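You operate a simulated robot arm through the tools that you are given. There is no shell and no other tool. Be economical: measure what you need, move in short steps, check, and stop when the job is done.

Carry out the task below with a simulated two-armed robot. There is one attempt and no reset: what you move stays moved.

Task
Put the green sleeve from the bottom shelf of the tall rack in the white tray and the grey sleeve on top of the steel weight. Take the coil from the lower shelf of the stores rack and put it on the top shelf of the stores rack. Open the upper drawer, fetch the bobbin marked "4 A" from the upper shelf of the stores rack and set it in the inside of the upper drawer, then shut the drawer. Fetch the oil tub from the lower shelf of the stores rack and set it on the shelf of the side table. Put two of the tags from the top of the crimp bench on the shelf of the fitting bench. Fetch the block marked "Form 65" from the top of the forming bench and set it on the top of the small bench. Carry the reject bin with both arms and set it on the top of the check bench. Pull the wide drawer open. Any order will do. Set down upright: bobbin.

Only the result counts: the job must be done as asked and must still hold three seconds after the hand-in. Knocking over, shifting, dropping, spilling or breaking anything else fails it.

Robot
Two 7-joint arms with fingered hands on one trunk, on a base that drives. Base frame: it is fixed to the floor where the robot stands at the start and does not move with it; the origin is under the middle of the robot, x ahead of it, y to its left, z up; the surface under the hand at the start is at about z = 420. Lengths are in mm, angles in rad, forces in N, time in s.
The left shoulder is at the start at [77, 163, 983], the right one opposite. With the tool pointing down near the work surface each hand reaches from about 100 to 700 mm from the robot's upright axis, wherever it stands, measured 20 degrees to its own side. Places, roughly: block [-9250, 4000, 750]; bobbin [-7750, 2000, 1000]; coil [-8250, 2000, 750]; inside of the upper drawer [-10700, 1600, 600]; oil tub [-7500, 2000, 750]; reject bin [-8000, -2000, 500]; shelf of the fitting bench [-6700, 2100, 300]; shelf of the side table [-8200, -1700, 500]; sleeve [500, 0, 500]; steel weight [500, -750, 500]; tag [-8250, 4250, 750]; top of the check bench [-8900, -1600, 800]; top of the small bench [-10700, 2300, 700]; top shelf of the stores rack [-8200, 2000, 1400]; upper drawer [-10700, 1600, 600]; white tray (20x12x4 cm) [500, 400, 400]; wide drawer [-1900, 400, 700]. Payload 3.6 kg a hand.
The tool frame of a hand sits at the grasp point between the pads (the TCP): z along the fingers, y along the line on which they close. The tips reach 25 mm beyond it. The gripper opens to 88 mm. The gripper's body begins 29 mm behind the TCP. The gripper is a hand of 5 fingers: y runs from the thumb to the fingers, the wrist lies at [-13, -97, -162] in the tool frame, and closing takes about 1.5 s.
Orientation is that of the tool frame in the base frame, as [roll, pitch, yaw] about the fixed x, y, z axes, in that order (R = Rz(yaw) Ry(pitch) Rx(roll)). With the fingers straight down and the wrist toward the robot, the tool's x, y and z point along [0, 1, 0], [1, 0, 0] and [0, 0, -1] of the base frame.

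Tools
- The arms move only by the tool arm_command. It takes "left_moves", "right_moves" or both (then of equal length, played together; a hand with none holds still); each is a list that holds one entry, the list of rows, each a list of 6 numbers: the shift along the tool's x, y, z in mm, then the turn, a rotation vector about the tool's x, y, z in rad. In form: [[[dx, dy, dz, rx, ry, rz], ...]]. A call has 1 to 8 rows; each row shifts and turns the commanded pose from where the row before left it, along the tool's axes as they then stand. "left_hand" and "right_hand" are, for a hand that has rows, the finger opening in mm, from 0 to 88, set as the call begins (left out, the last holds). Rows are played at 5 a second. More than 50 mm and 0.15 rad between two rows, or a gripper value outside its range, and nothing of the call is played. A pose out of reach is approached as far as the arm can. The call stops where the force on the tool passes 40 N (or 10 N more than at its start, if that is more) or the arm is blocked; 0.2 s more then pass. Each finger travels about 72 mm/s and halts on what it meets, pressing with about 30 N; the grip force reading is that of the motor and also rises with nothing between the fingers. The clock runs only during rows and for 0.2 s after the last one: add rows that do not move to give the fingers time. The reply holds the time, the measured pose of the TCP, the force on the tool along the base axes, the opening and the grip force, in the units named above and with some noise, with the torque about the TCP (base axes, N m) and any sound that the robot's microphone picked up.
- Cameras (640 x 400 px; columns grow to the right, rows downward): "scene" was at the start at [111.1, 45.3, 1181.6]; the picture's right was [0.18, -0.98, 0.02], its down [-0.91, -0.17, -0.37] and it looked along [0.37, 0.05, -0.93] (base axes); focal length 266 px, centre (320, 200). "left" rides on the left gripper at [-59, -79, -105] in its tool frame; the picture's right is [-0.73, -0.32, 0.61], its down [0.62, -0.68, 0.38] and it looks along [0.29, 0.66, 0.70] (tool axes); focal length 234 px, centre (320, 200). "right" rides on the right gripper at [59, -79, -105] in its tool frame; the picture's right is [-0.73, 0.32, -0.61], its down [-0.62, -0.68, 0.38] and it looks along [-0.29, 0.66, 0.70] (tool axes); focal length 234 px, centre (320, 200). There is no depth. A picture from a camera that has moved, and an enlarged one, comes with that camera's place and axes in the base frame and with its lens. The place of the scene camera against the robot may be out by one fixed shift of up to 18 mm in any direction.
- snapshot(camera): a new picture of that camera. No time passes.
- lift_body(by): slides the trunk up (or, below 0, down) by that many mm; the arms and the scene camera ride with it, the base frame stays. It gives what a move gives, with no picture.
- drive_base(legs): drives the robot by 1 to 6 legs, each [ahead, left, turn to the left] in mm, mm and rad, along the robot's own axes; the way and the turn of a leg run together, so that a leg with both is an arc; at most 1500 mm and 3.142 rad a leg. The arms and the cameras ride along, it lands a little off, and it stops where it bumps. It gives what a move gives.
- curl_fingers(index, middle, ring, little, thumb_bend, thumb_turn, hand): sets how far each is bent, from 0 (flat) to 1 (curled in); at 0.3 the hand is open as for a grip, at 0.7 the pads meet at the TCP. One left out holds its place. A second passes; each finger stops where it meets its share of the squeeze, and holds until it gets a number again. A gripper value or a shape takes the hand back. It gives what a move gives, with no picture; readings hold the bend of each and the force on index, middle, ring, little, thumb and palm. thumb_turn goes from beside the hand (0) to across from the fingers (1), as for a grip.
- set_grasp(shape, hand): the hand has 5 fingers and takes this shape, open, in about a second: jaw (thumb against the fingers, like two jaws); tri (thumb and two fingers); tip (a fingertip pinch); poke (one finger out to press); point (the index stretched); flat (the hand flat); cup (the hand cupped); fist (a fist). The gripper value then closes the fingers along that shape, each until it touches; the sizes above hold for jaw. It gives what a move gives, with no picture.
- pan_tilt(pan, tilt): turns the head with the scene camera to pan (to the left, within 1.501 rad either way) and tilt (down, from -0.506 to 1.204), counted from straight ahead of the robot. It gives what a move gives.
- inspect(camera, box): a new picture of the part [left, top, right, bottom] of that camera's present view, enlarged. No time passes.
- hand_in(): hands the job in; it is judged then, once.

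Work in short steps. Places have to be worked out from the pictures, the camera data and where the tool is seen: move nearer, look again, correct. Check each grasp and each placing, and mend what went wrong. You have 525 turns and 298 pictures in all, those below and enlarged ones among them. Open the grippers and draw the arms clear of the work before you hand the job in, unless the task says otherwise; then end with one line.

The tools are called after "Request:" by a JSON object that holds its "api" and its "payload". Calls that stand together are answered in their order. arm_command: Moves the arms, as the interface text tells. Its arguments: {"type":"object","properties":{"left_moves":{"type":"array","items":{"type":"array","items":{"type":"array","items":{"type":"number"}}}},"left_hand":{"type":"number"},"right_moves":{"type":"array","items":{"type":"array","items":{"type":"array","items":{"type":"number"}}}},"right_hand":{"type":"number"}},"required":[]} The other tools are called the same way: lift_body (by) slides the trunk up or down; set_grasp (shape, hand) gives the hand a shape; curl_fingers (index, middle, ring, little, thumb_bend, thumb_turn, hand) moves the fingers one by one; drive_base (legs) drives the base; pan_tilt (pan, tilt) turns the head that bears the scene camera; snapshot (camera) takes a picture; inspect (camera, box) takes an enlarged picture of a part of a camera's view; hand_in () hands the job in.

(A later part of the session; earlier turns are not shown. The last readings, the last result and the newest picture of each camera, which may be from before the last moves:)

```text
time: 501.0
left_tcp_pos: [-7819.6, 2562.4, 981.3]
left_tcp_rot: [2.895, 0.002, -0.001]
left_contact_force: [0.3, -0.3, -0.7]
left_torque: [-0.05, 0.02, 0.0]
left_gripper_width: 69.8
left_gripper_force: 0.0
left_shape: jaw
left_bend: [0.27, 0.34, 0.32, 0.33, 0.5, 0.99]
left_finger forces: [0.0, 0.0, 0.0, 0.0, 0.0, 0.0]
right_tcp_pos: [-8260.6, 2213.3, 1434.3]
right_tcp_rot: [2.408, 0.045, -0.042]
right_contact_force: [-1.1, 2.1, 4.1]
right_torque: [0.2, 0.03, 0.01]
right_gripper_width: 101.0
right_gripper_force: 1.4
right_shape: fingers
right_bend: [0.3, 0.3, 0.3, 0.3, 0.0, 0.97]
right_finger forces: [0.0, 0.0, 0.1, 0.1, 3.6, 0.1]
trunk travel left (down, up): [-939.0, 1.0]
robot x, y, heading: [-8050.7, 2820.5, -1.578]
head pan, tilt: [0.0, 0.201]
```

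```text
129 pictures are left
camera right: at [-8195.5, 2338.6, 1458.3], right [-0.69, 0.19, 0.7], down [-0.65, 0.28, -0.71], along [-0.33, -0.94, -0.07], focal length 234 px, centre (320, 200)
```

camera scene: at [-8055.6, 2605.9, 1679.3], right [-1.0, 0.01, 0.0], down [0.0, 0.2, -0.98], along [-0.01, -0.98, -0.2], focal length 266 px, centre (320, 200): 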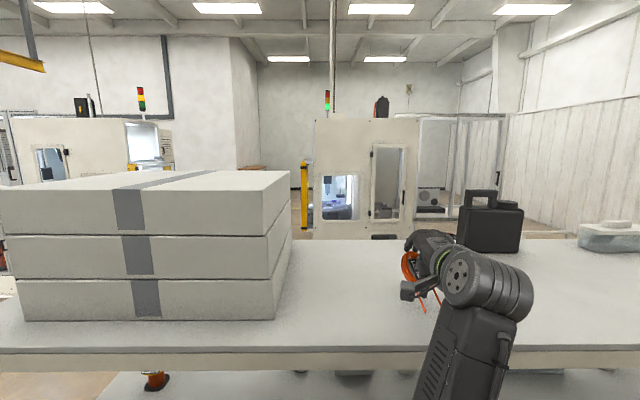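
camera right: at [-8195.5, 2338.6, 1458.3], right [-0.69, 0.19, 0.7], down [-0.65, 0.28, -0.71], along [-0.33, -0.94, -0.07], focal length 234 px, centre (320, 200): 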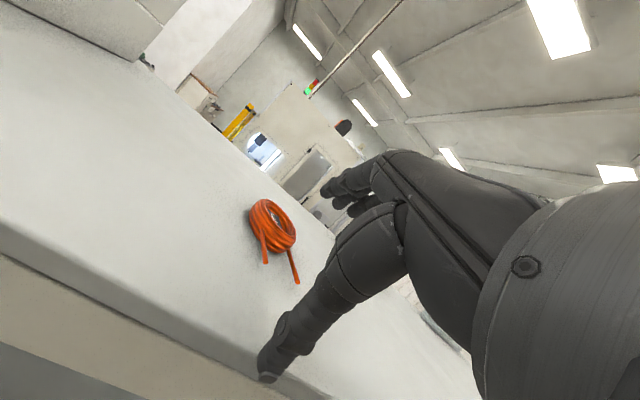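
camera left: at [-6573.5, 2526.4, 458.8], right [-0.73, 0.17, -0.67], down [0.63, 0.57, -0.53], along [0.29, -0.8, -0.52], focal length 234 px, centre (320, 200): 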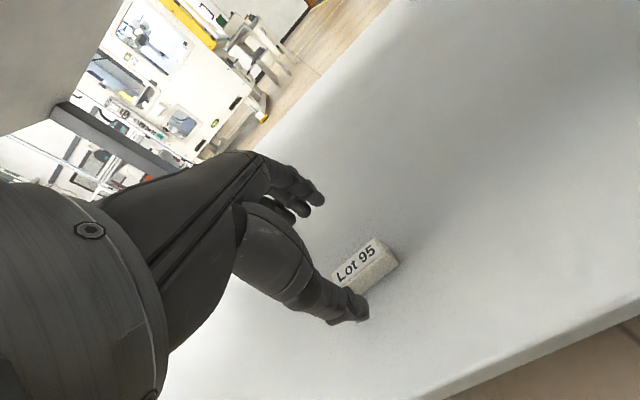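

The coil lies on the top shelf. Back away, lower the trunk, and bring the right arm down and in.

Request:
{"api": "drive_base", "payload": {"legs": [[-380, 0, 0]]}}

Request:
{"api": "lift_body", "payload": {"by": -400}}

Request:
{"api": "arm_command", "payload": {"right_hand": 88, "right_moves": [[[0, -29, 34, 0.08, 0, 0], [0, -26, 36, 0.08, 0, 0], [0, -24, 38, 0.08, 0, 0], [0, -20, 40, 0.08, 0, 0], [0, -17, 42, 0.08, 0, 0], [0, -14, 43, 0.08, 0, 0], [0, -10, 44, 0.08, 0, 0], [0, -10, 44, 0, 0, 0]]]}}

Request:
{"api": "arm_command", "payload": {"right_moves": [[[0, -42, -5, 0, 0, 0], [0, -42, -5, 0, 0, 0], [0, -42, -5, 0, 0, 0], [0, -42, -5, 0, 0, 0], [0, -42, -5, 0, 0, 0], [0, -42, -5, 0, 0, 0], [0, -42, -5, 0, 0, 0]]]}}

```text
time: 503.4
left_tcp_pos: [-7818.0, 2944.2, 980.7]
left_tcp_rot: [2.9, 0.001, 0.007]
left_contact_force: [0.4, -0.5, 0.1]
left_torque: [0.0, 0.01, 0.02]
left_gripper_width: 69.8
left_gripper_force: 0.1
left_shape: jaw
left_bend: [0.27, 0.34, 0.32, 0.33, 0.5, 0.99]
left_finger forces: [0.0, 0.1, 0.0, 0.1, 0.0, 0.0]
right_tcp_pos: [-8258.0, 2589.7, 1431.4]
right_tcp_rot: [2.417, 0.047, -0.035]
right_contact_force: [-0.1, -0.4, 0.5]
right_torque: [-0.01, -0.02, -0.02]
right_gripper_width: 99.4
right_gripper_force: 0.1
right_shape: fingers
right_bend: [0.3, 0.3, 0.3, 0.3, 0.05, 0.95]
right_finger forces: [0.1, 0.0, 0.0, 0.0, 0.0, 0.1]
trunk travel left (down, up): [-939.0, 1.0]
robot x, y, heading: [-8051.2, 3202.3, -1.571]
head pan, tilt: [0.0, 0.201]
```

```text
time: 507.2
left_tcp_pos: [-7817.6, 2945.8, 582.2]
left_tcp_rot: [2.898, 0.0, 0.007]
left_contact_force: [0.0, -0.6, -0.1]
left_torque: [-0.03, 0.02, 0.01]
left_gripper_width: 69.9
left_gripper_force: 0.0
left_shape: jaw
left_bend: [0.27, 0.34, 0.32, 0.33, 0.5, 0.99]
left_finger forces: [0.0, 0.1, 0.0, 0.0, 0.0, 0.0]
right_tcp_pos: [-8257.6, 2592.9, 1031.8]
right_tcp_rot: [2.416, 0.046, -0.036]
right_contact_force: [0.7, -0.8, 0.0]
right_torque: [0.01, 0.0, 0.0]
right_gripper_width: 99.5
right_gripper_force: 0.0
right_shape: fingers
right_bend: [0.3, 0.3, 0.3, 0.3, 0.05, 0.95]
right_finger forces: [0.0, 0.0, 0.0, 0.0, 0.0, 0.0]
trunk travel left (down, up): [-539.0, 401.0]
robot x, y, heading: [-8047.9, 3202.3, -1.57]
head pan, tilt: [0.0, 0.201]
```

```text
time: 509.1
left_tcp_pos: [-7817.1, 2946.8, 581.0]
left_tcp_rot: [2.9, 0.0, 0.008]
left_contact_force: [-0.4, 0.0, -0.8]
left_torque: [0.0, 0.01, 0.0]
left_gripper_width: 69.9
left_gripper_force: 0.1
left_shape: jaw
left_bend: [0.27, 0.34, 0.32, 0.33, 0.5, 0.99]
left_finger forces: [0.0, 0.1, 0.0, 0.1, 0.0, 0.0]
right_tcp_pos: [-8274.9, 2586.5, 675.2]
right_tcp_rot: [2.974, 0.046, -0.036]
right_contact_force: [0.4, -1.0, -0.2]
right_torque: [0.01, -0.01, 0.0]
right_gripper_width: 88.0
right_gripper_force: 0.0
right_shape: jaw
right_bend: [0.3, 0.3, 0.3, 0.3, 0.3, 0.97]
right_finger forces: [0.0, 0.1, 0.0, 0.0, 0.0, 0.0]
trunk travel left (down, up): [-539.0, 401.0]
robot x, y, heading: [-8048.4, 3203.7, -1.566]
head pan, tilt: [0.0, 0.201]
```

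```text
time: 510.6
left_tcp_pos: [-7816.8, 2946.1, 580.7]
left_tcp_rot: [2.899, 0.003, 0.007]
left_contact_force: [-0.2, 0.3, 0.3]
left_torque: [0.0, 0.01, 0.03]
left_gripper_width: 70.0
left_gripper_force: 0.1
left_shape: jaw
left_bend: [0.27, 0.34, 0.32, 0.33, 0.5, 0.99]
left_finger forces: [0.0, 0.0, 0.0, 0.1, 0.1, 0.0]
right_tcp_pos: [-8265.0, 2885.0, 654.2]
right_tcp_rot: [2.972, 0.046, -0.034]
right_contact_force: [0.5, 0.2, -0.3]
right_torque: [0.02, 0.02, -0.01]
right_gripper_width: 88.0
right_gripper_force: 0.1
right_shape: jaw
right_bend: [0.3, 0.3, 0.3, 0.3, 0.3, 0.97]
right_finger forces: [0.0, 0.1, 0.0, 0.1, 0.0, 0.0]
right hand out of reach, approached as far as the arm can: row 7
trunk travel left (down, up): [-539.0, 401.0]
robot x, y, heading: [-8049.5, 3202.3, -1.574]
head pan, tilt: [0.0, 0.201]
```

Tuck the right hand lower, and extend the left arm into an entry pose (pitch ~66°).

Request:
{"api": "arm_command", "payload": {"left_hand": 88, "left_moves": [[[0, 42, -7, -0.025, 0, 0], [0, 42, -7, -0.025, 0, 0], [0, 42, -7, -0.025, 0, 0], [0, 42, -7, -0.025, 0, 0], [0, 42, -7, -0.025, 0, 0], [0, 42, -7, -0.025, 0, 0], [0, 42, -7, -0.02, 0, 0], [0, 42, -7, 0, 0, 0]]], "right_moves": [[[0, -10, 30, 0, 0.02, 0], [0, -10, 30, 0, 0.02, 0], [0, -15, 30, 0, 0, 0], [0, -15, 30, 0, 0, 0], [0, -15, 20, 0, 0, 0], [0, 0, 0, 0, 0, 0], [0, 0, 0, 0, 0, 0], [0, 0, 0, 0, 0, 0]]]}}

Request:
{"api": "lift_body", "payload": {"by": -40}}

Request:
{"api": "drive_base", "payload": {"legs": [[0, 215, 0], [430, 0, 0]]}}

Request:
{"api": "snapshot", "payload": {"camera": "left"}}

```text
time: 512.5
left_tcp_pos: [-7814.5, 2645.4, 743.5]
left_tcp_rot: [2.729, 0.0, 0.008]
left_contact_force: [-0.4, -0.3, -0.4]
left_torque: [0.0, 0.03, 0.0]
left_gripper_width: 87.8
left_gripper_force: 0.1
left_shape: jaw
left_bend: [0.3, 0.3, 0.3, 0.3, 0.3, 0.98]
left_finger forces: [0.0, 0.0, 0.0, 0.1, 0.0, 0.0]
right_tcp_pos: [-8263.5, 2922.0, 506.3]
right_tcp_rot: [2.975, 0.006, -0.029]
right_contact_force: [-1.0, 0.4, -0.4]
right_torque: [-0.01, 0.0, 0.02]
right_gripper_width: 88.0
right_gripper_force: 0.1
right_shape: jaw
right_bend: [0.3, 0.3, 0.3, 0.3, 0.3, 0.97]
right_finger forces: [0.0, 0.1, 0.0, 0.0, 0.0, 0.0]
trunk travel left (down, up): [-539.0, 401.0]
robot x, y, heading: [-8048.4, 3204.9, -1.569]
head pan, tilt: [0.0, 0.201]
```

```text
time: 513.3
left_tcp_pos: [-7814.1, 2646.3, 704.6]
left_tcp_rot: [2.727, -0.001, 0.009]
left_contact_force: [0.2, -0.3, 0.6]
left_torque: [0.01, 0.02, 0.01]
left_gripper_width: 87.6
left_gripper_force: 0.0
left_shape: jaw
left_bend: [0.3, 0.3, 0.3, 0.3, 0.3, 0.98]
left_finger forces: [0.1, 0.0, 0.1, 0.0, 0.0, 0.0]
right_tcp_pos: [-8265.0, 2920.4, 464.5]
right_tcp_rot: [2.975, 0.008, -0.029]
right_contact_force: [0.6, -0.1, 0.0]
right_torque: [-0.01, -0.01, -0.01]
right_gripper_width: 87.6
right_gripper_force: 0.1
right_shape: jaw
right_bend: [0.3, 0.3, 0.3, 0.3, 0.3, 0.97]
right_finger forces: [0.0, 0.0, 0.1, 0.0, 0.0, 0.0]
trunk travel left (down, up): [-499.0, 441.0]
robot x, y, heading: [-8050.7, 3204.9, -1.57]
head pan, tilt: [0.0, 0.201]
```

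```text
time: 517.2
left_tcp_pos: [-7595.1, 2220.4, 703.7]
left_tcp_rot: [2.73, -0.001, 0.002]
left_contact_force: [-0.6, 0.3, 0.6]
left_torque: [-0.01, -0.01, -0.05]
left_gripper_width: 87.7
left_gripper_force: 0.0
left_shape: jaw
left_bend: [0.3, 0.3, 0.3, 0.3, 0.3, 0.98]
left_finger forces: [0.1, 0.0, 0.0, 0.1, 0.0, 0.1]
right_tcp_pos: [-8043.9, 2497.4, 465.5]
right_tcp_rot: [2.974, 0.007, -0.033]
right_contact_force: [-0.3, -0.1, 0.4]
right_torque: [-0.02, -0.02, 0.0]
right_gripper_width: 87.8
right_gripper_force: 0.0
right_shape: jaw
right_bend: [0.3, 0.3, 0.3, 0.3, 0.3, 0.97]
right_finger forces: [0.0, 0.0, 0.1, 0.1, 0.0, 0.0]
trunk travel left (down, up): [-499.0, 441.0]
robot x, y, heading: [-7829.9, 2776.6, -1.578]
head pan, tilt: [0.0, 0.201]
```

```text
128 pictures are left
camera left: at [-7653.8, 2333.7, 768.0], right [-0.73, 0.05, -0.69], down [0.62, 0.47, -0.62], along [0.29, -0.88, -0.37], focal length 234 px, centre (320, 200)
```

left: 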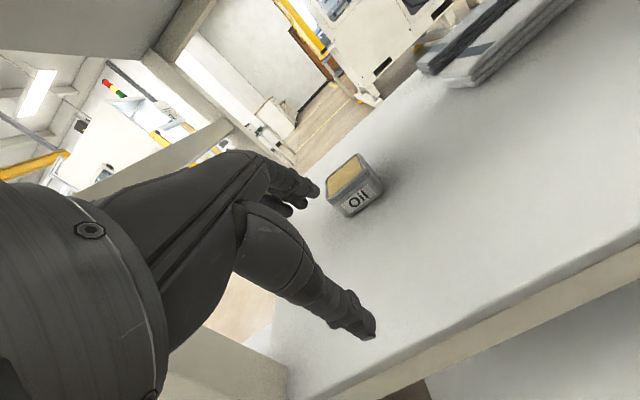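

The tub is labelled "Oil", at ≈[-7613,2098]. Drive 115 mm further and 16 mm right, then look.

Request:
{"api": "drive_base", "payload": {"legs": [[113, -16, 0]]}}

Request:
{"api": "snapshot", "payload": {"camera": "left"}}

```text
time: 518.4
left_tcp_pos: [-7612.6, 2104.0, 703.1]
left_tcp_rot: [2.728, -0.001, 0.002]
left_contact_force: [0.1, -0.5, 0.9]
left_torque: [0.01, -0.03, 0.03]
left_gripper_width: 87.8
left_gripper_force: 0.0
left_shape: jaw
left_bend: [0.3, 0.3, 0.3, 0.3, 0.3, 0.98]
left_finger forces: [0.0, 0.0, 0.0, 0.0, 0.1, 0.0]
right_tcp_pos: [-8060.3, 2382.7, 464.0]
right_tcp_rot: [2.975, 0.007, -0.034]
right_contact_force: [0.2, -0.1, 0.1]
right_torque: [0.03, 0.03, 0.04]
right_gripper_width: 87.8
right_gripper_force: 0.0
right_shape: jaw
right_bend: [0.3, 0.3, 0.3, 0.3, 0.3, 0.97]
right_finger forces: [0.0, 0.0, 0.1, 0.0, 0.0, 0.0]
trunk travel left (down, up): [-499.0, 441.0]
robot x, y, heading: [-7844.7, 2662.6, -1.575]
head pan, tilt: [0.0, 0.201]
```

```text
127 pictures are left
camera left: at [-7670.4, 2217.7, 767.7], right [-0.73, 0.05, -0.69], down [0.62, 0.47, -0.62], along [0.29, -0.88, -0.37], focal length 234 px, centre (320, 200)
```

left: 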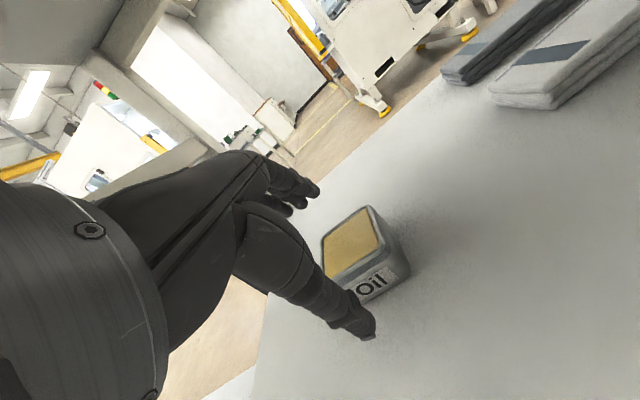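

Tub centre ≈[-7616,2087]. Advance 16 mm, raise 40, pitch to ~79°.

Request:
{"api": "lift_body", "payload": {"by": 40}}

Request:
{"api": "arm_command", "payload": {"left_moves": [[[3, 8, 12, 0.05, 0, 0], [0, 3, 20, 0.06, 0, 0], [0, 0, 10, 0.07, 0, 0], [0, 0, 0, 0.05, 0, 0], [0, 0, 0, 0, 0, 0]]]}}

Request:
{"api": "snapshot", "payload": {"camera": "left"}}

```text
time: 519.2
left_tcp_pos: [-7612.1, 2103.6, 745.2]
left_tcp_rot: [2.729, 0.0, 0.002]
left_contact_force: [-0.2, 0.2, 0.3]
left_torque: [-0.01, 0.01, -0.02]
left_gripper_width: 87.8
left_gripper_force: 0.1
left_shape: jaw
left_bend: [0.3, 0.3, 0.3, 0.3, 0.3, 0.98]
left_finger forces: [0.0, 0.0, 0.0, 0.1, 0.1, 0.0]
right_tcp_pos: [-8060.6, 2382.9, 505.7]
right_tcp_rot: [2.974, 0.008, -0.036]
right_contact_force: [-0.1, 0.1, 0.8]
right_torque: [0.03, -0.03, -0.02]
right_gripper_width: 87.8
right_gripper_force: 0.0
right_shape: jaw
right_bend: [0.3, 0.3, 0.3, 0.3, 0.3, 0.97]
right_finger forces: [0.0, 0.0, 0.0, 0.0, 0.0, 0.0]
trunk travel left (down, up): [-539.0, 401.0]
robot x, y, heading: [-7848.8, 2662.9, -1.573]
head pan, tilt: [0.0, 0.201]
```

```text
time: 520.4
left_tcp_pos: [-7607.3, 2079.6, 708.5]
left_tcp_rot: [2.959, 0.0, 0.003]
left_contact_force: [-0.3, -0.3, 0.1]
left_torque: [-0.01, -0.01, 0.03]
left_gripper_width: 87.9
left_gripper_force: 0.1
left_shape: jaw
left_bend: [0.3, 0.3, 0.3, 0.3, 0.3, 0.98]
left_finger forces: [0.1, 0.0, 0.0, 0.1, 0.0, 0.0]
right_tcp_pos: [-8060.6, 2380.9, 506.2]
right_tcp_rot: [2.974, 0.009, -0.035]
right_contact_force: [0.5, 0.2, -0.7]
right_torque: [0.01, 0.01, 0.0]
right_gripper_width: 87.8
right_gripper_force: 0.1
right_shape: jaw
right_bend: [0.3, 0.3, 0.3, 0.3, 0.3, 0.97]
right_finger forces: [0.0, 0.0, 0.0, 0.1, 0.0, 0.0]
trunk travel left (down, up): [-539.0, 401.0]
robot x, y, heading: [-7841.2, 2664.7, -1.577]
head pan, tilt: [0.0, 0.201]
```

```text
126 pictures are left
camera left: at [-7666.7, 2175.5, 797.1], right [-0.73, 0.21, -0.66], down [0.62, 0.6, -0.5], along [0.29, -0.77, -0.57], focal length 234 px, centre (320, 200)
```

left: 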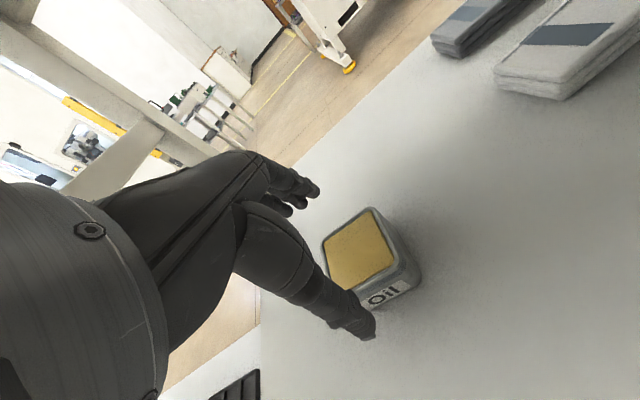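

Tub top centre ≈[-7621,2081], about 45–50 mm square. Shift 10 mm right and lower.

Request:
{"api": "arm_command", "payload": {"left_moves": [[[-10, -1, 10, 0, 0, 0], [0, -2, 10, 0, 0, 0], [0, -2, 10, 0, 0, 0], [0, 0, 0, 0, 0, 0]]]}}

Request:
{"api": "inspect", "payload": {"camera": "left", "box": [220, 150, 420, 340]}}

```text
time: 521.4
left_tcp_pos: [-7618.9, 2078.7, 679.0]
left_tcp_rot: [2.959, 0.003, 0.0]
left_contact_force: [-0.8, 0.2, 0.4]
left_torque: [0.02, 0.0, -0.01]
left_gripper_width: 87.8
left_gripper_force: 0.1
left_shape: jaw
left_bend: [0.3, 0.3, 0.3, 0.3, 0.3, 0.98]
left_finger forces: [0.0, 0.1, 0.1, 0.1, 0.0, 0.0]
right_tcp_pos: [-8060.9, 2382.6, 505.4]
right_tcp_rot: [2.974, 0.007, -0.033]
right_contact_force: [-0.2, -1.5, -0.2]
right_torque: [-0.04, -0.02, -0.02]
right_gripper_width: 87.7
right_gripper_force: 0.1
right_shape: jaw
right_bend: [0.3, 0.3, 0.3, 0.3, 0.3, 0.97]
right_finger forces: [0.0, 0.0, 0.0, 0.0, 0.1, 0.0]
trunk travel left (down, up): [-539.0, 401.0]
robot x, y, heading: [-7842.0, 2661.8, -1.574]
head pan, tilt: [0.0, 0.201]
```

```text
2.11 times, centred on (320, 245) of left
camera zoom: at [-7677.2, 2174.6, 767.7], right [-0.73, 0.21, -0.66], down [0.62, 0.6, -0.5], along [0.29, -0.77, -0.56], focal length 493 px, centre (320, 105)
```

zoom: 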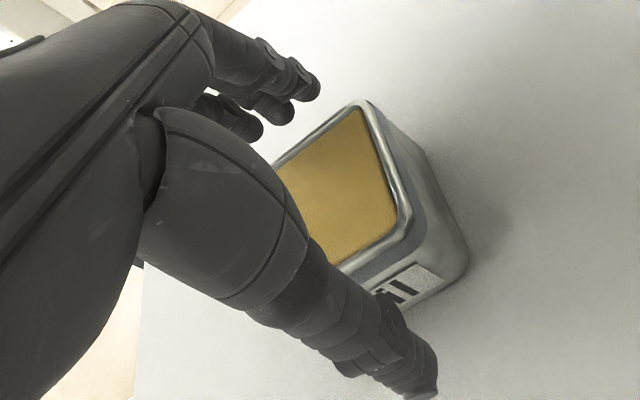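

Straddled. Lower 14 mm more and close.

Request:
{"api": "arm_command", "payload": {"left_moves": [[[0, -1, 7, 0, 0, 0], [0, -1, 6, 0, 0, 0], [0, 0, 0, 0, 0, 0]]]}}

Request:
{"api": "arm_command", "payload": {"left_hand": 20, "left_moves": [[[0, 0, 0, 0, 0, 0], [0, 0, 0, 0, 0, 0], [0, 0, 0, 0, 0, 0], [0, 0, 0, 0, 0, 0], [0, 0, 0, 0, 0, 0], [0, 0, 0, 0, 0, 0]]]}}

Request:
{"api": "inspect", "payload": {"camera": "left", "box": [220, 150, 420, 340]}}

```text
time: 522.2
left_tcp_pos: [-7618.7, 2078.3, 666.6]
left_tcp_rot: [2.958, 0.001, 0.001]
left_contact_force: [-1.0, 0.5, -0.4]
left_torque: [-0.02, -0.01, -0.02]
left_gripper_width: 87.6
left_gripper_force: 0.0
left_shape: jaw
left_bend: [0.3, 0.3, 0.3, 0.3, 0.3, 0.98]
left_finger forces: [0.1, 0.0, 0.0, 0.0, 0.1, 0.0]
right_tcp_pos: [-8062.6, 2381.7, 506.3]
right_tcp_rot: [2.974, 0.007, -0.034]
right_contact_force: [-0.4, -1.7, 0.2]
right_torque: [-0.01, 0.0, 0.0]
right_gripper_width: 87.6
right_gripper_force: 0.0
right_shape: jaw
right_bend: [0.3, 0.3, 0.3, 0.3, 0.3, 0.97]
right_finger forces: [0.1, 0.0, 0.0, 0.0, 0.0, 0.0]
trunk travel left (down, up): [-539.0, 401.0]
robot x, y, heading: [-7843.7, 2660.6, -1.574]
head pan, tilt: [0.0, 0.201]
```

```text
time: 523.6
left_tcp_pos: [-7617.8, 2078.7, 665.2]
left_tcp_rot: [2.959, 0.0, 0.002]
left_contact_force: [0.1, 0.8, -1.2]
left_torque: [0.08, -0.02, -0.01]
left_gripper_width: 54.8
left_gripper_force: 30.2
left_shape: jaw
left_bend: [0.29, 0.39, 0.35, 0.41, 0.63, 1.0]
left_finger forces: [14.6, 7.9, 3.4, 0.3, 26.6, 0.1]
right_tcp_pos: [-8060.4, 2382.5, 505.4]
right_tcp_rot: [2.975, 0.008, -0.034]
right_contact_force: [0.9, -0.7, -0.5]
right_torque: [-0.04, 0.02, 0.01]
right_gripper_width: 87.9
right_gripper_force: 0.0
right_shape: jaw
right_bend: [0.3, 0.3, 0.3, 0.3, 0.3, 0.97]
right_finger forces: [0.0, 0.0, 0.0, 0.0, 0.0, 0.0]
trunk travel left (down, up): [-539.0, 401.0]
robot x, y, heading: [-7839.4, 2659.5, -1.576]
head pan, tilt: [0.0, 0.201]
```

```text
2.11 times, centred on (320, 245) of left
camera zoom: at [-7676.9, 2174.4, 754.5], right [-0.73, 0.21, -0.66], down [0.62, 0.6, -0.5], along [0.29, -0.77, -0.56], focal length 493 px, centre (320, 105)
```

zoom: 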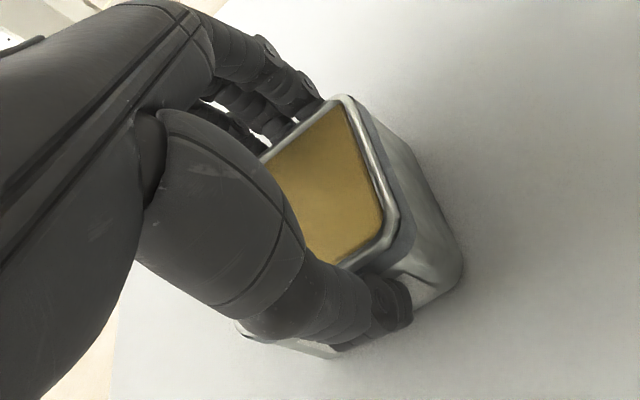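

Gripped at 55 mm with firm force. Test-lift 10 mm slowly.

Request:
{"api": "arm_command", "payload": {"left_hand": 5, "left_moves": [[[0, 0, 0, 0, 0, 0], [0, 0.5, -3, 0, 0, 0], [0, 0.5, -4, 0, 0, 0], [0, 1, -4, 0, 0, 0], [0, 0, 0, 0, 0, 0]]]}}

Request:
{"api": "inspect", "payload": {"camera": "left", "box": [220, 150, 420, 340]}}

```text
time: 524.8
left_tcp_pos: [-7618.5, 2078.7, 676.5]
left_tcp_rot: [2.958, 0.0, 0.002]
left_contact_force: [0.5, -0.3, -2.4]
left_torque: [-0.02, 0.0, -0.02]
left_gripper_width: 55.1
left_gripper_force: 30.0
left_shape: jaw
left_bend: [0.29, 0.39, 0.35, 0.41, 0.63, 0.99]
left_finger forces: [14.9, 7.8, 3.5, 0.0, 26.4, 0.1]
right_tcp_pos: [-8060.4, 2382.1, 505.2]
right_tcp_rot: [2.974, 0.006, -0.036]
right_contact_force: [0.2, 0.0, -1.3]
right_torque: [0.01, -0.05, 0.03]
right_gripper_width: 88.0
right_gripper_force: 0.1
right_shape: jaw
right_bend: [0.3, 0.3, 0.3, 0.3, 0.3, 0.97]
right_finger forces: [0.0, 0.0, 0.0, 0.0, 0.1, 0.0]
trunk travel left (down, up): [-539.0, 401.0]
robot x, y, heading: [-7845.4, 2661.6, -1.578]
head pan, tilt: [0.0, 0.201]
```

```text
2.11 times, centred on (320, 245) of left
camera zoom: at [-7677.2, 2174.3, 765.4], right [-0.73, 0.21, -0.66], down [0.62, 0.6, -0.5], along [0.29, -0.77, -0.56], focal length 493 px, centre (320, 105)
```

zoom: 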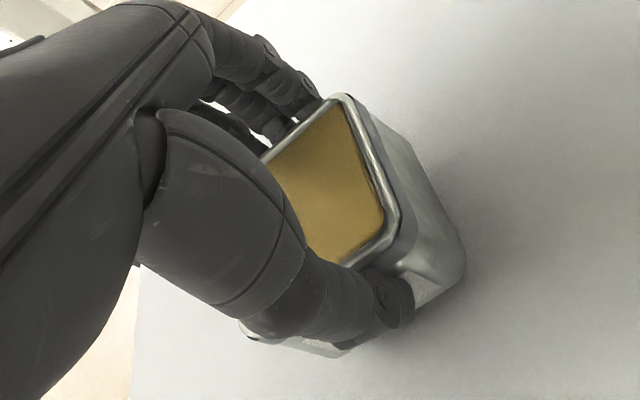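

Held level. Retreat 600 mm out of the rack, keeping the tub level.

Request:
{"api": "arm_command", "payload": {"left_moves": [[[0, 1, -6, 0, 0, 0], [0, 0, 0, 0, 0, 0]]]}}

Request:
{"api": "drive_base", "payload": {"legs": [[-200, 0, 0], [-380, 0, 0]]}}

Request:
{"api": "snapshot", "payload": {"camera": "left"}}

```text
time: 525.4
left_tcp_pos: [-7619.5, 2078.9, 682.7]
left_tcp_rot: [2.959, -0.001, 0.002]
left_contact_force: [0.2, -1.5, -2.1]
left_torque: [0.01, 0.04, 0.01]
left_gripper_width: 55.1
left_gripper_force: 30.1
left_shape: jaw
left_bend: [0.29, 0.39, 0.35, 0.41, 0.63, 0.99]
left_finger forces: [15.0, 7.8, 3.5, 0.0, 26.4, 0.0]
right_tcp_pos: [-8059.4, 2382.3, 505.2]
right_tcp_rot: [2.973, 0.008, -0.034]
right_contact_force: [-0.1, 0.1, 0.6]
right_torque: [0.01, 0.02, -0.02]
right_gripper_width: 87.6
right_gripper_force: 0.0
right_shape: jaw
right_bend: [0.3, 0.3, 0.3, 0.3, 0.3, 0.97]
right_finger forces: [0.0, 0.0, 0.0, 0.0, 0.1, 0.1]
trunk travel left (down, up): [-539.0, 401.0]
robot x, y, heading: [-7844.9, 2659.5, -1.57]
head pan, tilt: [0.0, 0.201]
```

```text
time: 529.1
left_tcp_pos: [-7615.8, 2666.5, 682.3]
left_tcp_rot: [2.958, 0.0, 0.005]
left_contact_force: [-0.6, 0.2, -1.6]
left_torque: [-0.01, 0.02, 0.0]
left_gripper_width: 55.0
left_gripper_force: 29.7
left_shape: jaw
left_bend: [0.29, 0.39, 0.35, 0.41, 0.63, 0.99]
left_finger forces: [15.1, 7.8, 3.5, 0.0, 26.4, 0.0]
right_tcp_pos: [-8058.7, 2967.5, 505.4]
right_tcp_rot: [2.975, 0.008, -0.032]
right_contact_force: [-0.5, -0.5, -0.8]
right_torque: [-0.01, 0.04, 0.02]
right_gripper_width: 87.8
right_gripper_force: 0.1
right_shape: jaw
right_bend: [0.3, 0.3, 0.3, 0.3, 0.3, 0.97]
right_finger forces: [0.0, 0.0, 0.0, 0.0, 0.1, 0.1]
trunk travel left (down, up): [-539.0, 401.0]
robot x, y, heading: [-7845.4, 3250.7, -1.57]
head pan, tilt: [0.0, 0.201]
```

```text
122 pictures are left
camera left: at [-7674.6, 2762.5, 771.5], right [-0.73, 0.2, -0.66], down [0.62, 0.6, -0.5], along [0.29, -0.77, -0.56], focal length 234 px, centre (320, 200)
```

left: 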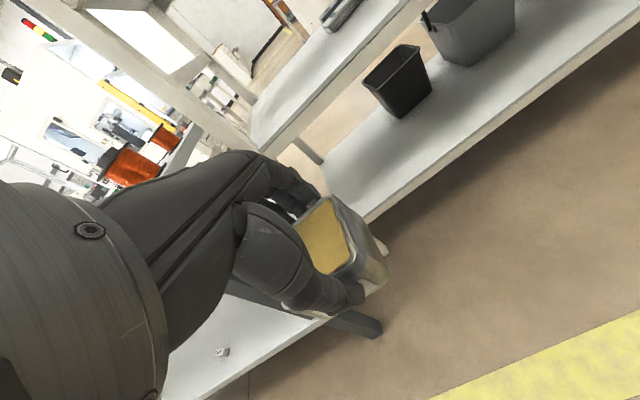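

Now travel around the fitting bench's east end: left 2160, then ahead (south) 2250.

Request:
{"api": "drive_base", "payload": {"legs": [[0, 1100, 0], [0, 1080, 0]]}}

Request:
{"api": "drive_base", "payload": {"legs": [[1150, 0, 0], [1150, 0, 0]]}}

Request:
{"api": "pan_tilt", "payload": {"pan": -0.5, "tilt": 0.25}}

Request:
{"api": "snapshot", "payload": {"camera": "scene"}}

```text
time: 539.8
left_tcp_pos: [-5443.8, 2642.6, 682.7]
left_tcp_rot: [2.958, 0.002, -0.003]
left_contact_force: [0.4, 0.4, -2.6]
left_torque: [0.03, 0.03, -0.03]
left_gripper_width: 55.0
left_gripper_force: 30.3
left_shape: jaw
left_bend: [0.29, 0.39, 0.35, 0.41, 0.63, 0.99]
left_finger forces: [15.1, 7.8, 3.5, 0.0, 26.5, 0.1]
right_tcp_pos: [-5886.3, 2947.7, 505.8]
right_tcp_rot: [2.974, 0.007, -0.04]
right_contact_force: [-0.4, -0.5, -0.5]
right_torque: [0.04, -0.01, -0.01]
right_gripper_width: 87.8
right_gripper_force: 0.1
right_shape: jaw
right_bend: [0.3, 0.3, 0.3, 0.3, 0.3, 0.97]
right_finger forces: [0.1, 0.0, 0.1, 0.0, 0.0, 0.0]
trunk travel left (down, up): [-539.0, 401.0]
robot x, y, heading: [-5668.6, 3225.4, -1.58]
head pan, tilt: [0.0, 0.201]
```

```text
time: 551.0
left_tcp_pos: [-5525.8, 364.9, 682.5]
left_tcp_rot: [2.959, 0.003, -0.036]
left_contact_force: [1.1, -0.2, -2.1]
left_torque: [0.0, 0.01, -0.02]
left_gripper_width: 54.9
left_gripper_force: 29.8
left_shape: jaw
left_bend: [0.29, 0.39, 0.36, 0.41, 0.63, 0.99]
left_finger forces: [15.1, 7.7, 3.5, 0.0, 26.4, 0.0]
right_tcp_pos: [-5957.5, 684.2, 504.8]
right_tcp_rot: [2.976, 0.008, -0.071]
right_contact_force: [-0.9, 0.2, -0.1]
right_torque: [0.03, 0.0, 0.02]
right_gripper_width: 87.8
right_gripper_force: 0.1
right_shape: jaw
right_bend: [0.3, 0.3, 0.3, 0.3, 0.3, 0.97]
right_finger forces: [0.0, 0.0, 0.1, 0.0, 0.0, 0.1]
trunk travel left (down, up): [-539.0, 401.0]
robot x, y, heading: [-5727.7, 953.4, -1.612]
head pan, tilt: [0.0, 0.201]
```

```text
time: 552.0
left_tcp_pos: [-5526.2, 365.7, 682.6]
left_tcp_rot: [2.957, 0.001, -0.034]
left_contact_force: [1.0, 0.7, -2.2]
left_torque: [0.01, 0.0, -0.02]
left_gripper_width: 54.9
left_gripper_force: 29.8
left_shape: jaw
left_bend: [0.29, 0.39, 0.36, 0.41, 0.63, 0.99]
left_finger forces: [15.1, 7.8, 3.5, 0.0, 26.4, 0.0]
right_tcp_pos: [-5956.3, 684.4, 506.4]
right_tcp_rot: [2.974, 0.008, -0.07]
right_contact_force: [-0.5, -0.4, -0.3]
right_torque: [-0.03, -0.02, 0.0]
right_gripper_width: 87.9
right_gripper_force: 0.1
right_shape: jaw
right_bend: [0.3, 0.3, 0.3, 0.3, 0.3, 0.97]
right_finger forces: [0.0, 0.1, 0.1, 0.1, 0.1, 0.1]
trunk travel left (down, up): [-539.0, 401.0]
robot x, y, heading: [-5731.6, 949.8, -1.607]
head pan, tilt: [-0.499, 0.25]
```

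```text
121 pictures are left
camera scene: at [-5782.4, 834.9, 1274.5], right [-0.86, 0.51, 0.0], down [0.13, 0.21, -0.97], along [-0.5, -0.83, -0.25], focal length 266 px, centre (320, 200)
```

scene: 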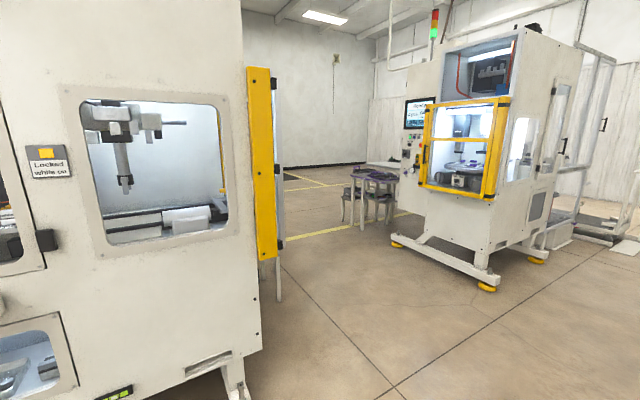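

The aisle between the machines (x −8000…−6250) leads south to the side table near [-8186,-1706]. Move right into it and ahead.

Request:
{"api": "drive_base", "payload": {"legs": [[0, 0, 0.036], [0, -1350, 0], [1300, 0, 0]]}}

Request:
{"api": "pan_tilt", "payload": {"pan": -0.6, "tilt": 0.3}}

Request:
{"api": "snapshot", "payload": {"camera": "scene"}}

```text
time: 565.1
left_tcp_pos: [-6893.8, -912.9, 682.2]
left_tcp_rot: [2.961, 0.002, -0.029]
left_contact_force: [0.4, 0.0, -2.3]
left_torque: [0.0, 0.0, 0.02]
left_gripper_width: 54.8
left_gripper_force: 30.2
left_shape: jaw
left_bend: [0.29, 0.39, 0.36, 0.41, 0.63, 0.99]
left_finger forces: [15.1, 7.8, 3.6, 0.1, 26.3, 0.0]
right_tcp_pos: [-7326.1, -597.0, 505.6]
right_tcp_rot: [2.974, 0.007, -0.063]
right_contact_force: [0.7, -0.3, -0.1]
right_torque: [0.0, -0.01, -0.01]
right_gripper_width: 88.1
right_gripper_force: 0.1
right_shape: jaw
right_bend: [0.3, 0.3, 0.3, 0.3, 0.3, 0.97]
right_finger forces: [0.1, 0.1, 0.1, 0.0, 0.1, 0.1]
trunk travel left (down, up): [-539.0, 401.0]
robot x, y, heading: [-7102.3, -323.5, -1.606]
head pan, tilt: [-0.499, 0.25]
```

```text
time: 565.8
left_tcp_pos: [-6894.7, -912.6, 681.9]
left_tcp_rot: [2.958, 0.002, -0.029]
left_contact_force: [0.1, 0.4, -1.9]
left_torque: [0.02, 0.01, 0.01]
left_gripper_width: 54.8
left_gripper_force: 30.2
left_shape: jaw
left_bend: [0.29, 0.39, 0.36, 0.41, 0.63, 0.99]
left_finger forces: [15.1, 7.8, 3.5, 0.0, 26.4, 0.0]
right_tcp_pos: [-7326.8, -597.1, 505.6]
right_tcp_rot: [2.974, 0.008, -0.063]
right_contact_force: [0.3, 1.1, 0.2]
right_torque: [-0.04, 0.02, 0.02]
right_gripper_width: 88.0
right_gripper_force: 0.1
right_shape: jaw
right_bend: [0.3, 0.3, 0.3, 0.3, 0.3, 0.97]
right_finger forces: [0.0, 0.0, 0.1, 0.0, 0.0, 0.0]
trunk travel left (down, up): [-539.0, 401.0]
robot x, y, heading: [-7104.3, -322.4, -1.604]
head pan, tilt: [-0.6, 0.3]
```

```text
120 pictures are left
camera scene: at [-7161.2, -438.8, 1269.8], right [-0.81, 0.59, 0.0], down [0.17, 0.24, -0.96], along [-0.57, -0.77, -0.3], focal length 266 px, centre (320, 200)
```

scene: 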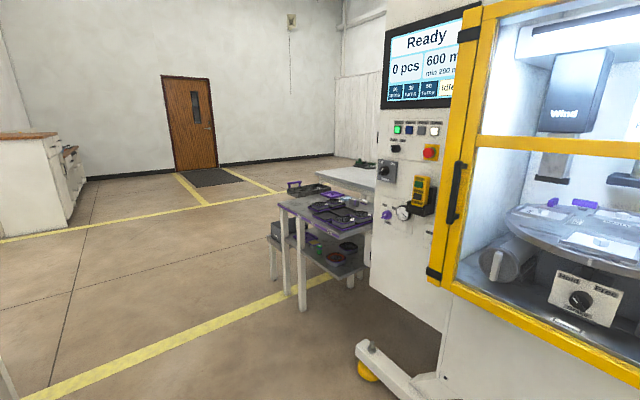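

Drive on to y≈−1600 and turn to face the side table (−x).

Request:
{"api": "drive_base", "payload": {"legs": [[1300, 0, 0], [0, 0, -1.537]]}}

Request:
{"api": "pan_tilt", "payload": {"pan": 0, "tilt": 0.45}}

Request:
{"api": "snapshot", "payload": {"camera": "scene"}}

```text
time: 576.1
left_tcp_pos: [-7707.5, -1857.9, 682.3]
left_tcp_rot: [2.959, 0.001, -1.545]
left_contact_force: [0.2, -0.3, -1.9]
left_torque: [0.04, 0.0, -0.04]
left_gripper_width: 54.8
left_gripper_force: 30.0
left_shape: jaw
left_bend: [0.29, 0.39, 0.36, 0.41, 0.64, 0.99]
left_finger forces: [15.0, 7.7, 3.4, 0.0, 26.1, 0.1]
right_tcp_pos: [-7414.3, -1410.0, 504.8]
right_tcp_rot: [2.975, 0.008, -1.581]
right_contact_force: [-0.4, -0.1, 0.3]
right_torque: [0.0, 0.0, -0.02]
right_gripper_width: 88.0
right_gripper_force: 0.1
right_shape: jaw
right_bend: [0.3, 0.3, 0.3, 0.3, 0.3, 0.97]
right_finger forces: [0.0, 0.0, 0.1, 0.1, 0.0, 0.1]
trunk travel left (down, up): [-539.0, 401.0]
robot x, y, heading: [-7129.6, -1617.8, -3.126]
head pan, tilt: [-0.6, 0.3]
```

```text
time: 577.1
left_tcp_pos: [-7707.2, -1858.3, 682.5]
left_tcp_rot: [2.958, 0.002, -1.545]
left_contact_force: [0.7, 0.2, -1.6]
left_torque: [0.03, -0.03, 0.01]
left_gripper_width: 54.7
left_gripper_force: 29.0
left_shape: jaw
left_bend: [0.29, 0.39, 0.36, 0.41, 0.64, 0.99]
left_finger forces: [15.0, 7.6, 3.5, 0.1, 26.1, 0.1]
right_tcp_pos: [-7416.4, -1410.3, 505.1]
right_tcp_rot: [2.975, 0.007, -1.581]
right_contact_force: [0.0, -0.5, 0.4]
right_torque: [-0.01, 0.02, -0.04]
right_gripper_width: 87.8
right_gripper_force: 0.1
right_shape: jaw
right_bend: [0.3, 0.3, 0.3, 0.3, 0.3, 0.97]
right_finger forces: [0.0, 0.0, 0.0, 0.0, 0.1, 0.0]
trunk travel left (down, up): [-539.0, 401.0]
robot x, y, heading: [-7132.7, -1619.9, -3.115]
head pan, tilt: [0.0, 0.45]
```

```text
119 pictures are left
camera scene: at [-7275.0, -1613.4, 1255.9], right [-0.02, 1.0, 0.0], down [0.44, 0.01, -0.9], along [-0.9, -0.02, -0.44], focal length 266 px, centre (320, 200)
```

scene: 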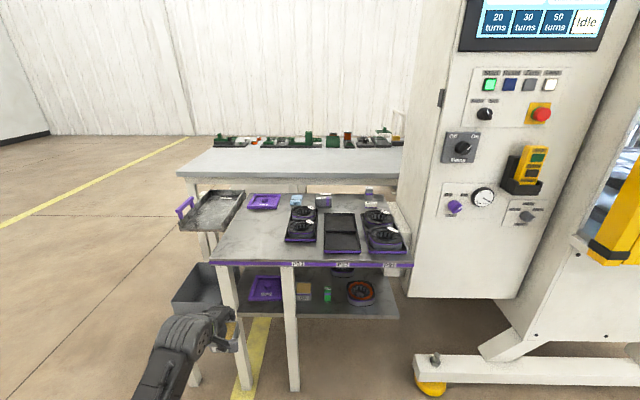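

The side table's lower shelf (z≈440) holds some items; the grey bin stands left. Zoom in for details.

Request:
{"api": "inspect", "payload": {"camera": "scene", "box": [160, 170, 420, 333]}}

```text
2.45 times, centred on (290, 252) of scene
camera zoom: at [-7275.0, -1613.4, 1255.9], right [-0.02, 1.0, 0.0], down [0.44, 0.01, -0.9], along [-0.9, -0.02, -0.44], focal length 653 px, centre (394, 74)
```

zoom: 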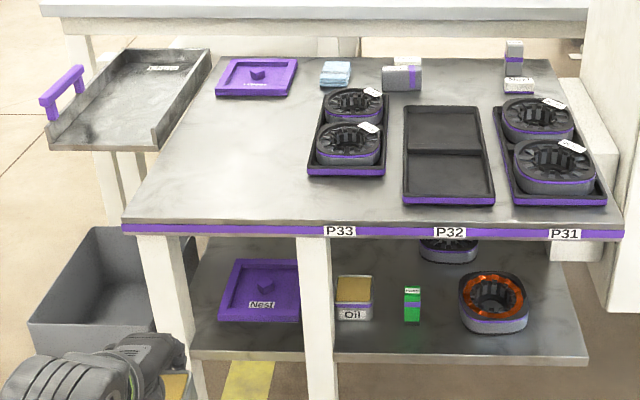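

Target: front strip of the shelf in front of the Oil/green-tube gap, ≈[-7975,-1628], z≈434. Shift right 230, lower the trunk 180, and approach partway.

Request:
{"api": "drive_base", "payload": {"legs": [[0, -232, -0.026]]}}

Request:
{"api": "lift_body", "payload": {"by": -175}}

Request:
{"api": "drive_base", "payload": {"legs": [[120, 0, 0]]}}

Request:
{"api": "snapshot", "payload": {"camera": "left"}}

Request:
{"api": "snapshot", "payload": {"camera": "scene"}}

```text
time: 578.9
left_tcp_pos: [-7714.7, -1606.5, 682.1]
left_tcp_rot: [2.957, 0.0, -1.572]
left_contact_force: [0.2, -0.4, -2.0]
left_torque: [-0.05, 0.0, -0.01]
left_gripper_width: 54.6
left_gripper_force: 29.5
left_shape: jaw
left_bend: [0.29, 0.4, 0.36, 0.41, 0.64, 0.99]
left_finger forces: [14.9, 7.7, 3.5, 0.1, 26.1, 0.0]
right_tcp_pos: [-7411.1, -1166.8, 505.9]
right_tcp_rot: [2.973, 0.008, -1.607]
right_contact_force: [0.2, 1.0, 0.1]
right_torque: [-0.02, 0.05, 0.01]
right_gripper_width: 87.7
right_gripper_force: 0.0
right_shape: jaw
right_bend: [0.3, 0.3, 0.3, 0.3, 0.3, 0.97]
right_finger forces: [0.1, 0.0, 0.0, 0.1, 0.0, 0.0]
trunk travel left (down, up): [-539.0, 401.0]
robot x, y, heading: [-7129.0, -1384.0, 3.137]
head pan, tilt: [0.0, 0.45]
```

```text
time: 580.8
left_tcp_pos: [-7715.0, -1606.2, 507.4]
left_tcp_rot: [2.959, -0.001, -1.57]
left_contact_force: [-0.1, -0.4, -1.9]
left_torque: [0.06, -0.01, -0.01]
left_gripper_width: 54.4
left_gripper_force: 29.6
left_shape: jaw
left_bend: [0.29, 0.4, 0.36, 0.41, 0.64, 0.99]
left_finger forces: [14.9, 7.6, 3.5, 0.0, 26.0, 0.0]
right_tcp_pos: [-7410.2, -1167.1, 330.9]
right_tcp_rot: [2.974, 0.006, -1.606]
right_contact_force: [0.9, 0.6, 0.3]
right_torque: [0.0, 0.02, -0.04]
right_gripper_width: 88.0
right_gripper_force: 0.1
right_shape: jaw
right_bend: [0.3, 0.3, 0.3, 0.3, 0.3, 0.97]
right_finger forces: [0.0, 0.0, 0.0, 0.0, 0.0, 0.0]
trunk travel left (down, up): [-364.0, 576.0]
robot x, y, heading: [-7128.0, -1382.3, 3.135]
head pan, tilt: [0.0, 0.45]
```

```text
time: 582.0
left_tcp_pos: [-7832.8, -1605.2, 506.7]
left_tcp_rot: [2.958, 0.002, -1.573]
left_contact_force: [0.5, -0.9, -2.1]
left_torque: [0.02, 0.01, -0.04]
left_gripper_width: 54.3
left_gripper_force: 30.1
left_shape: jaw
left_bend: [0.29, 0.4, 0.36, 0.41, 0.64, 0.99]
left_finger forces: [15.0, 7.7, 3.5, 0.0, 26.2, 0.1]
right_tcp_pos: [-7528.0, -1166.3, 331.0]
right_tcp_rot: [2.974, 0.007, -1.605]
right_contact_force: [-0.2, 0.1, 0.6]
right_torque: [0.0, 0.01, 0.01]
right_gripper_width: 87.9
right_gripper_force: 0.0
right_shape: jaw
right_bend: [0.3, 0.3, 0.3, 0.3, 0.3, 0.97]
right_finger forces: [0.0, 0.0, 0.1, 0.0, 0.0, 0.0]
trunk travel left (down, up): [-364.0, 576.0]
robot x, y, heading: [-7249.1, -1385.9, 3.133]
head pan, tilt: [0.0, 0.45]
```

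```text
117 pictures are left
camera left: at [-7736.0, -1547.8, 595.7], right [0.21, 0.73, -0.65], down [0.6, -0.62, -0.5], along [-0.77, -0.29, -0.57], focal length 234 px, centre (320, 200)
```

left: 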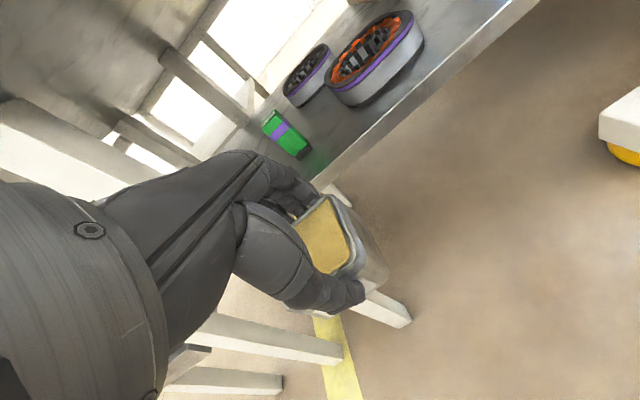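

```text
116 pictures are left
camera scene: at [-7394.8, -1373.0, 1080.7], right [0.01, 1.0, 0.0], down [0.44, 0.0, -0.9], along [-0.9, 0.01, -0.44], focal length 266 px, centre (320, 200)
```

scene: 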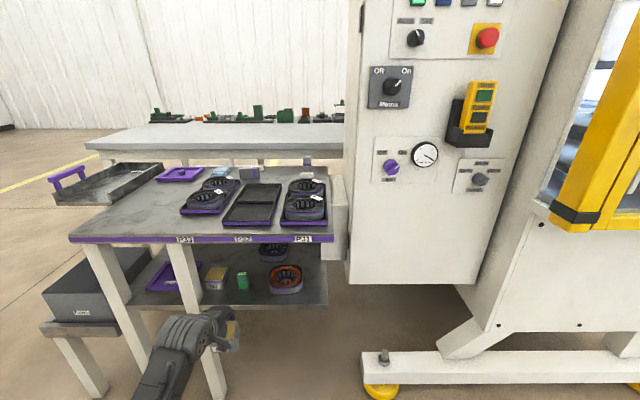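

Shelf edge x≈−7969, z≈440. There's an 86 mm gap between the green tube (y≈−1615) and stator (y≈−1529): target tub centre [-7998,-1563]. Drive 42 right, 120 ahead.

Request:
{"api": "drive_base", "payload": {"legs": [[0, -42, 0.005], [120, 0, 0]]}}

Request:
{"api": "snapshot", "payload": {"camera": "left"}}

Request:
{"api": "inspect", "payload": {"camera": "scene", "box": [130, 220, 370, 370]}}

```text
time: 583.7
left_tcp_pos: [-7922.5, -1566.2, 504.7]
left_tcp_rot: [2.974, 0.002, -1.568]
left_contact_force: [24.7, 1.8, 3.0]
left_torque: [0.01, -0.78, 0.02]
left_gripper_width: 52.8
left_gripper_force: 29.3
left_shape: jaw
left_bend: [0.74, 0.46, 0.43, 0.41, 0.51, 0.98]
left_finger forces: [10.0, 2.5, 0.1, 0.0, 37.3, 0.1]
right_tcp_pos: [-7624.9, -1125.0, 331.9]
right_tcp_rot: [2.972, 0.007, -1.6]
right_contact_force: [0.0, 0.6, 0.4]
right_torque: [-0.02, 0.03, 0.05]
right_gripper_width: 87.8
right_gripper_force: 0.0
right_shape: jaw
right_bend: [0.3, 0.3, 0.3, 0.3, 0.3, 0.97]
right_finger forces: [0.0, 0.0, 0.1, 0.0, 0.1, 0.0]
trunk travel left (down, up): [-364.0, 576.0]
robot x, y, heading: [-7344.8, -1338.8, -3.14]
head pan, tilt: [0.0, 0.45]
stopped in leg 2: the force on the tool passed its limit at 56 N (the readings are from after the stop); the commanded pose is now the measured one
```

```text
115 pictures are left
camera left: at [-7826.5, -1507.7, 594.8], right [0.21, 0.73, -0.65], down [0.61, -0.62, -0.49], along [-0.76, -0.29, -0.58], focal length 234 px, centre (320, 200)
```

left: 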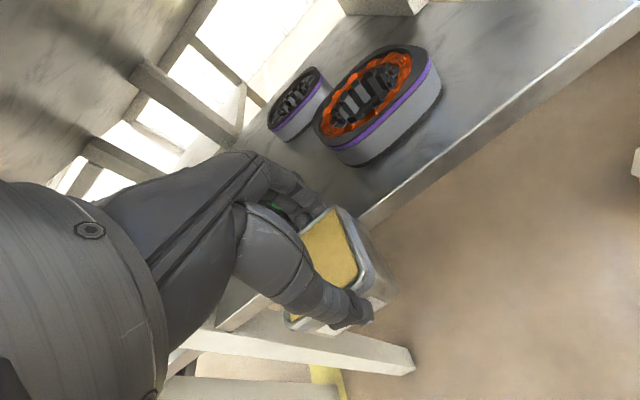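

```text
2.67 times, centred on (250, 295) of scene
camera zoom: at [-7487.1, -1331.0, 1081.2], right [0.0, 1.0, 0.0], down [0.43, 0.0, -0.9], along [-0.9, 0.0, -0.43], focal length 709 px, centre (507, -53)
```

zoom: 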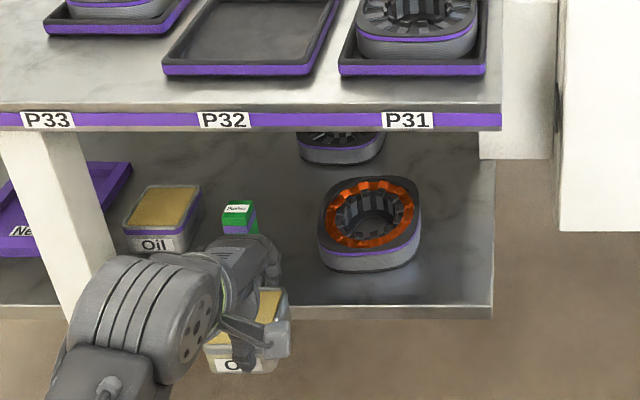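

The tub met the shelf's front edge—the shelf is higher than I judged (≈480–500). Back off and check the grip.

Request:
{"api": "drive_base", "payload": {"legs": [[-60, 0, 0]]}}

Request:
{"api": "snapshot", "payload": {"camera": "left"}}

Request:
{"api": "inspect", "payload": {"camera": "scene", "box": [130, 220, 370, 370]}}

```text
time: 584.7
left_tcp_pos: [-7863.0, -1567.1, 504.4]
left_tcp_rot: [2.972, 0.0, -1.568]
left_contact_force: [0.2, -1.3, -2.4]
left_torque: [0.03, 0.04, -0.02]
left_gripper_width: 54.1
left_gripper_force: 30.3
left_shape: jaw
left_bend: [0.74, 0.41, 0.39, 0.41, 0.61, 0.98]
left_finger forces: [15.7, 7.5, 4.3, 0.1, 27.5, 0.0]
right_tcp_pos: [-7564.3, -1124.9, 331.0]
right_tcp_rot: [2.975, 0.006, -1.602]
right_contact_force: [-0.3, -0.1, -0.1]
right_torque: [0.03, 0.05, 0.03]
right_gripper_width: 87.9
right_gripper_force: 0.2
right_shape: jaw
right_bend: [0.3, 0.3, 0.3, 0.3, 0.3, 0.97]
right_finger forces: [0.0, 0.1, 0.0, 0.1, 0.0, 0.1]
trunk travel left (down, up): [-364.0, 576.0]
robot x, y, heading: [-7282.4, -1338.2, 3.147]
head pan, tilt: [0.0, 0.45]
```

```text
113 pictures are left
camera left: at [-7767.3, -1507.8, 594.5], right [0.21, 0.73, -0.65], down [0.61, -0.62, -0.49], along [-0.76, -0.29, -0.58], focal length 234 px, centre (320, 200)
```

left: 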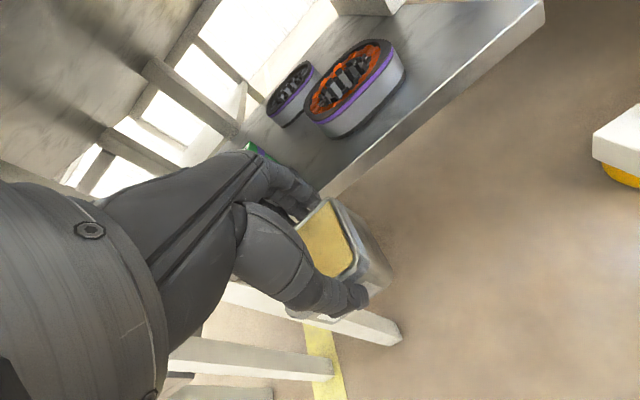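

```text
2.67 times, centred on (250, 295) of scene
camera zoom: at [-7428.2, -1331.2, 1081.0], right [0.0, 1.0, 0.0], down [0.43, 0.0, -0.9], along [-0.9, 0.0, -0.43], focal length 709 px, centre (507, -53)
```

zoom: 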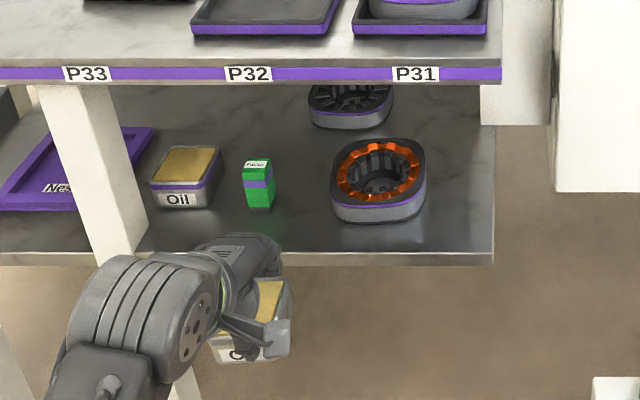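

The tub and shelf items look undisturbed. I raise 80 mm and take another left-camera view to triangulate the shelf edge and items accurately.

Request:
{"api": "lift_body", "payload": {"by": 80}}

Request:
{"api": "snapshot", "payload": {"camera": "left"}}

```text
time: 585.9
left_tcp_pos: [-7863.0, -1566.6, 584.1]
left_tcp_rot: [2.971, 0.001, -1.568]
left_contact_force: [0.3, 0.9, -2.3]
left_torque: [0.0, 0.01, 0.02]
left_gripper_width: 54.1
left_gripper_force: 30.1
left_shape: jaw
left_bend: [0.74, 0.41, 0.39, 0.41, 0.61, 0.98]
left_finger forces: [15.7, 7.6, 4.3, 0.0, 27.5, 0.0]
right_tcp_pos: [-7563.9, -1124.7, 410.1]
right_tcp_rot: [2.974, 0.008, -1.601]
right_contact_force: [-0.3, 0.9, 0.5]
right_torque: [0.01, 0.05, 0.01]
right_gripper_width: 88.0
right_gripper_force: 0.0
right_shape: jaw
right_bend: [0.3, 0.3, 0.3, 0.3, 0.3, 0.97]
right_finger forces: [0.1, 0.1, 0.0, 0.1, 0.0, 0.0]
trunk travel left (down, up): [-444.0, 496.0]
robot x, y, heading: [-7279.4, -1338.8, 3.14]
head pan, tilt: [0.0, 0.45]
```

```text
111 pictures are left
camera left: at [-7767.8, -1507.9, 674.1], right [0.21, 0.73, -0.65], down [0.61, -0.62, -0.49], along [-0.76, -0.29, -0.58], focal length 234 px, centre (320, 200)
```

left: 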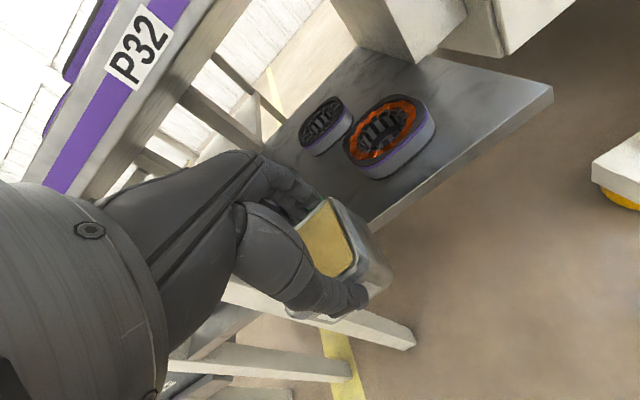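

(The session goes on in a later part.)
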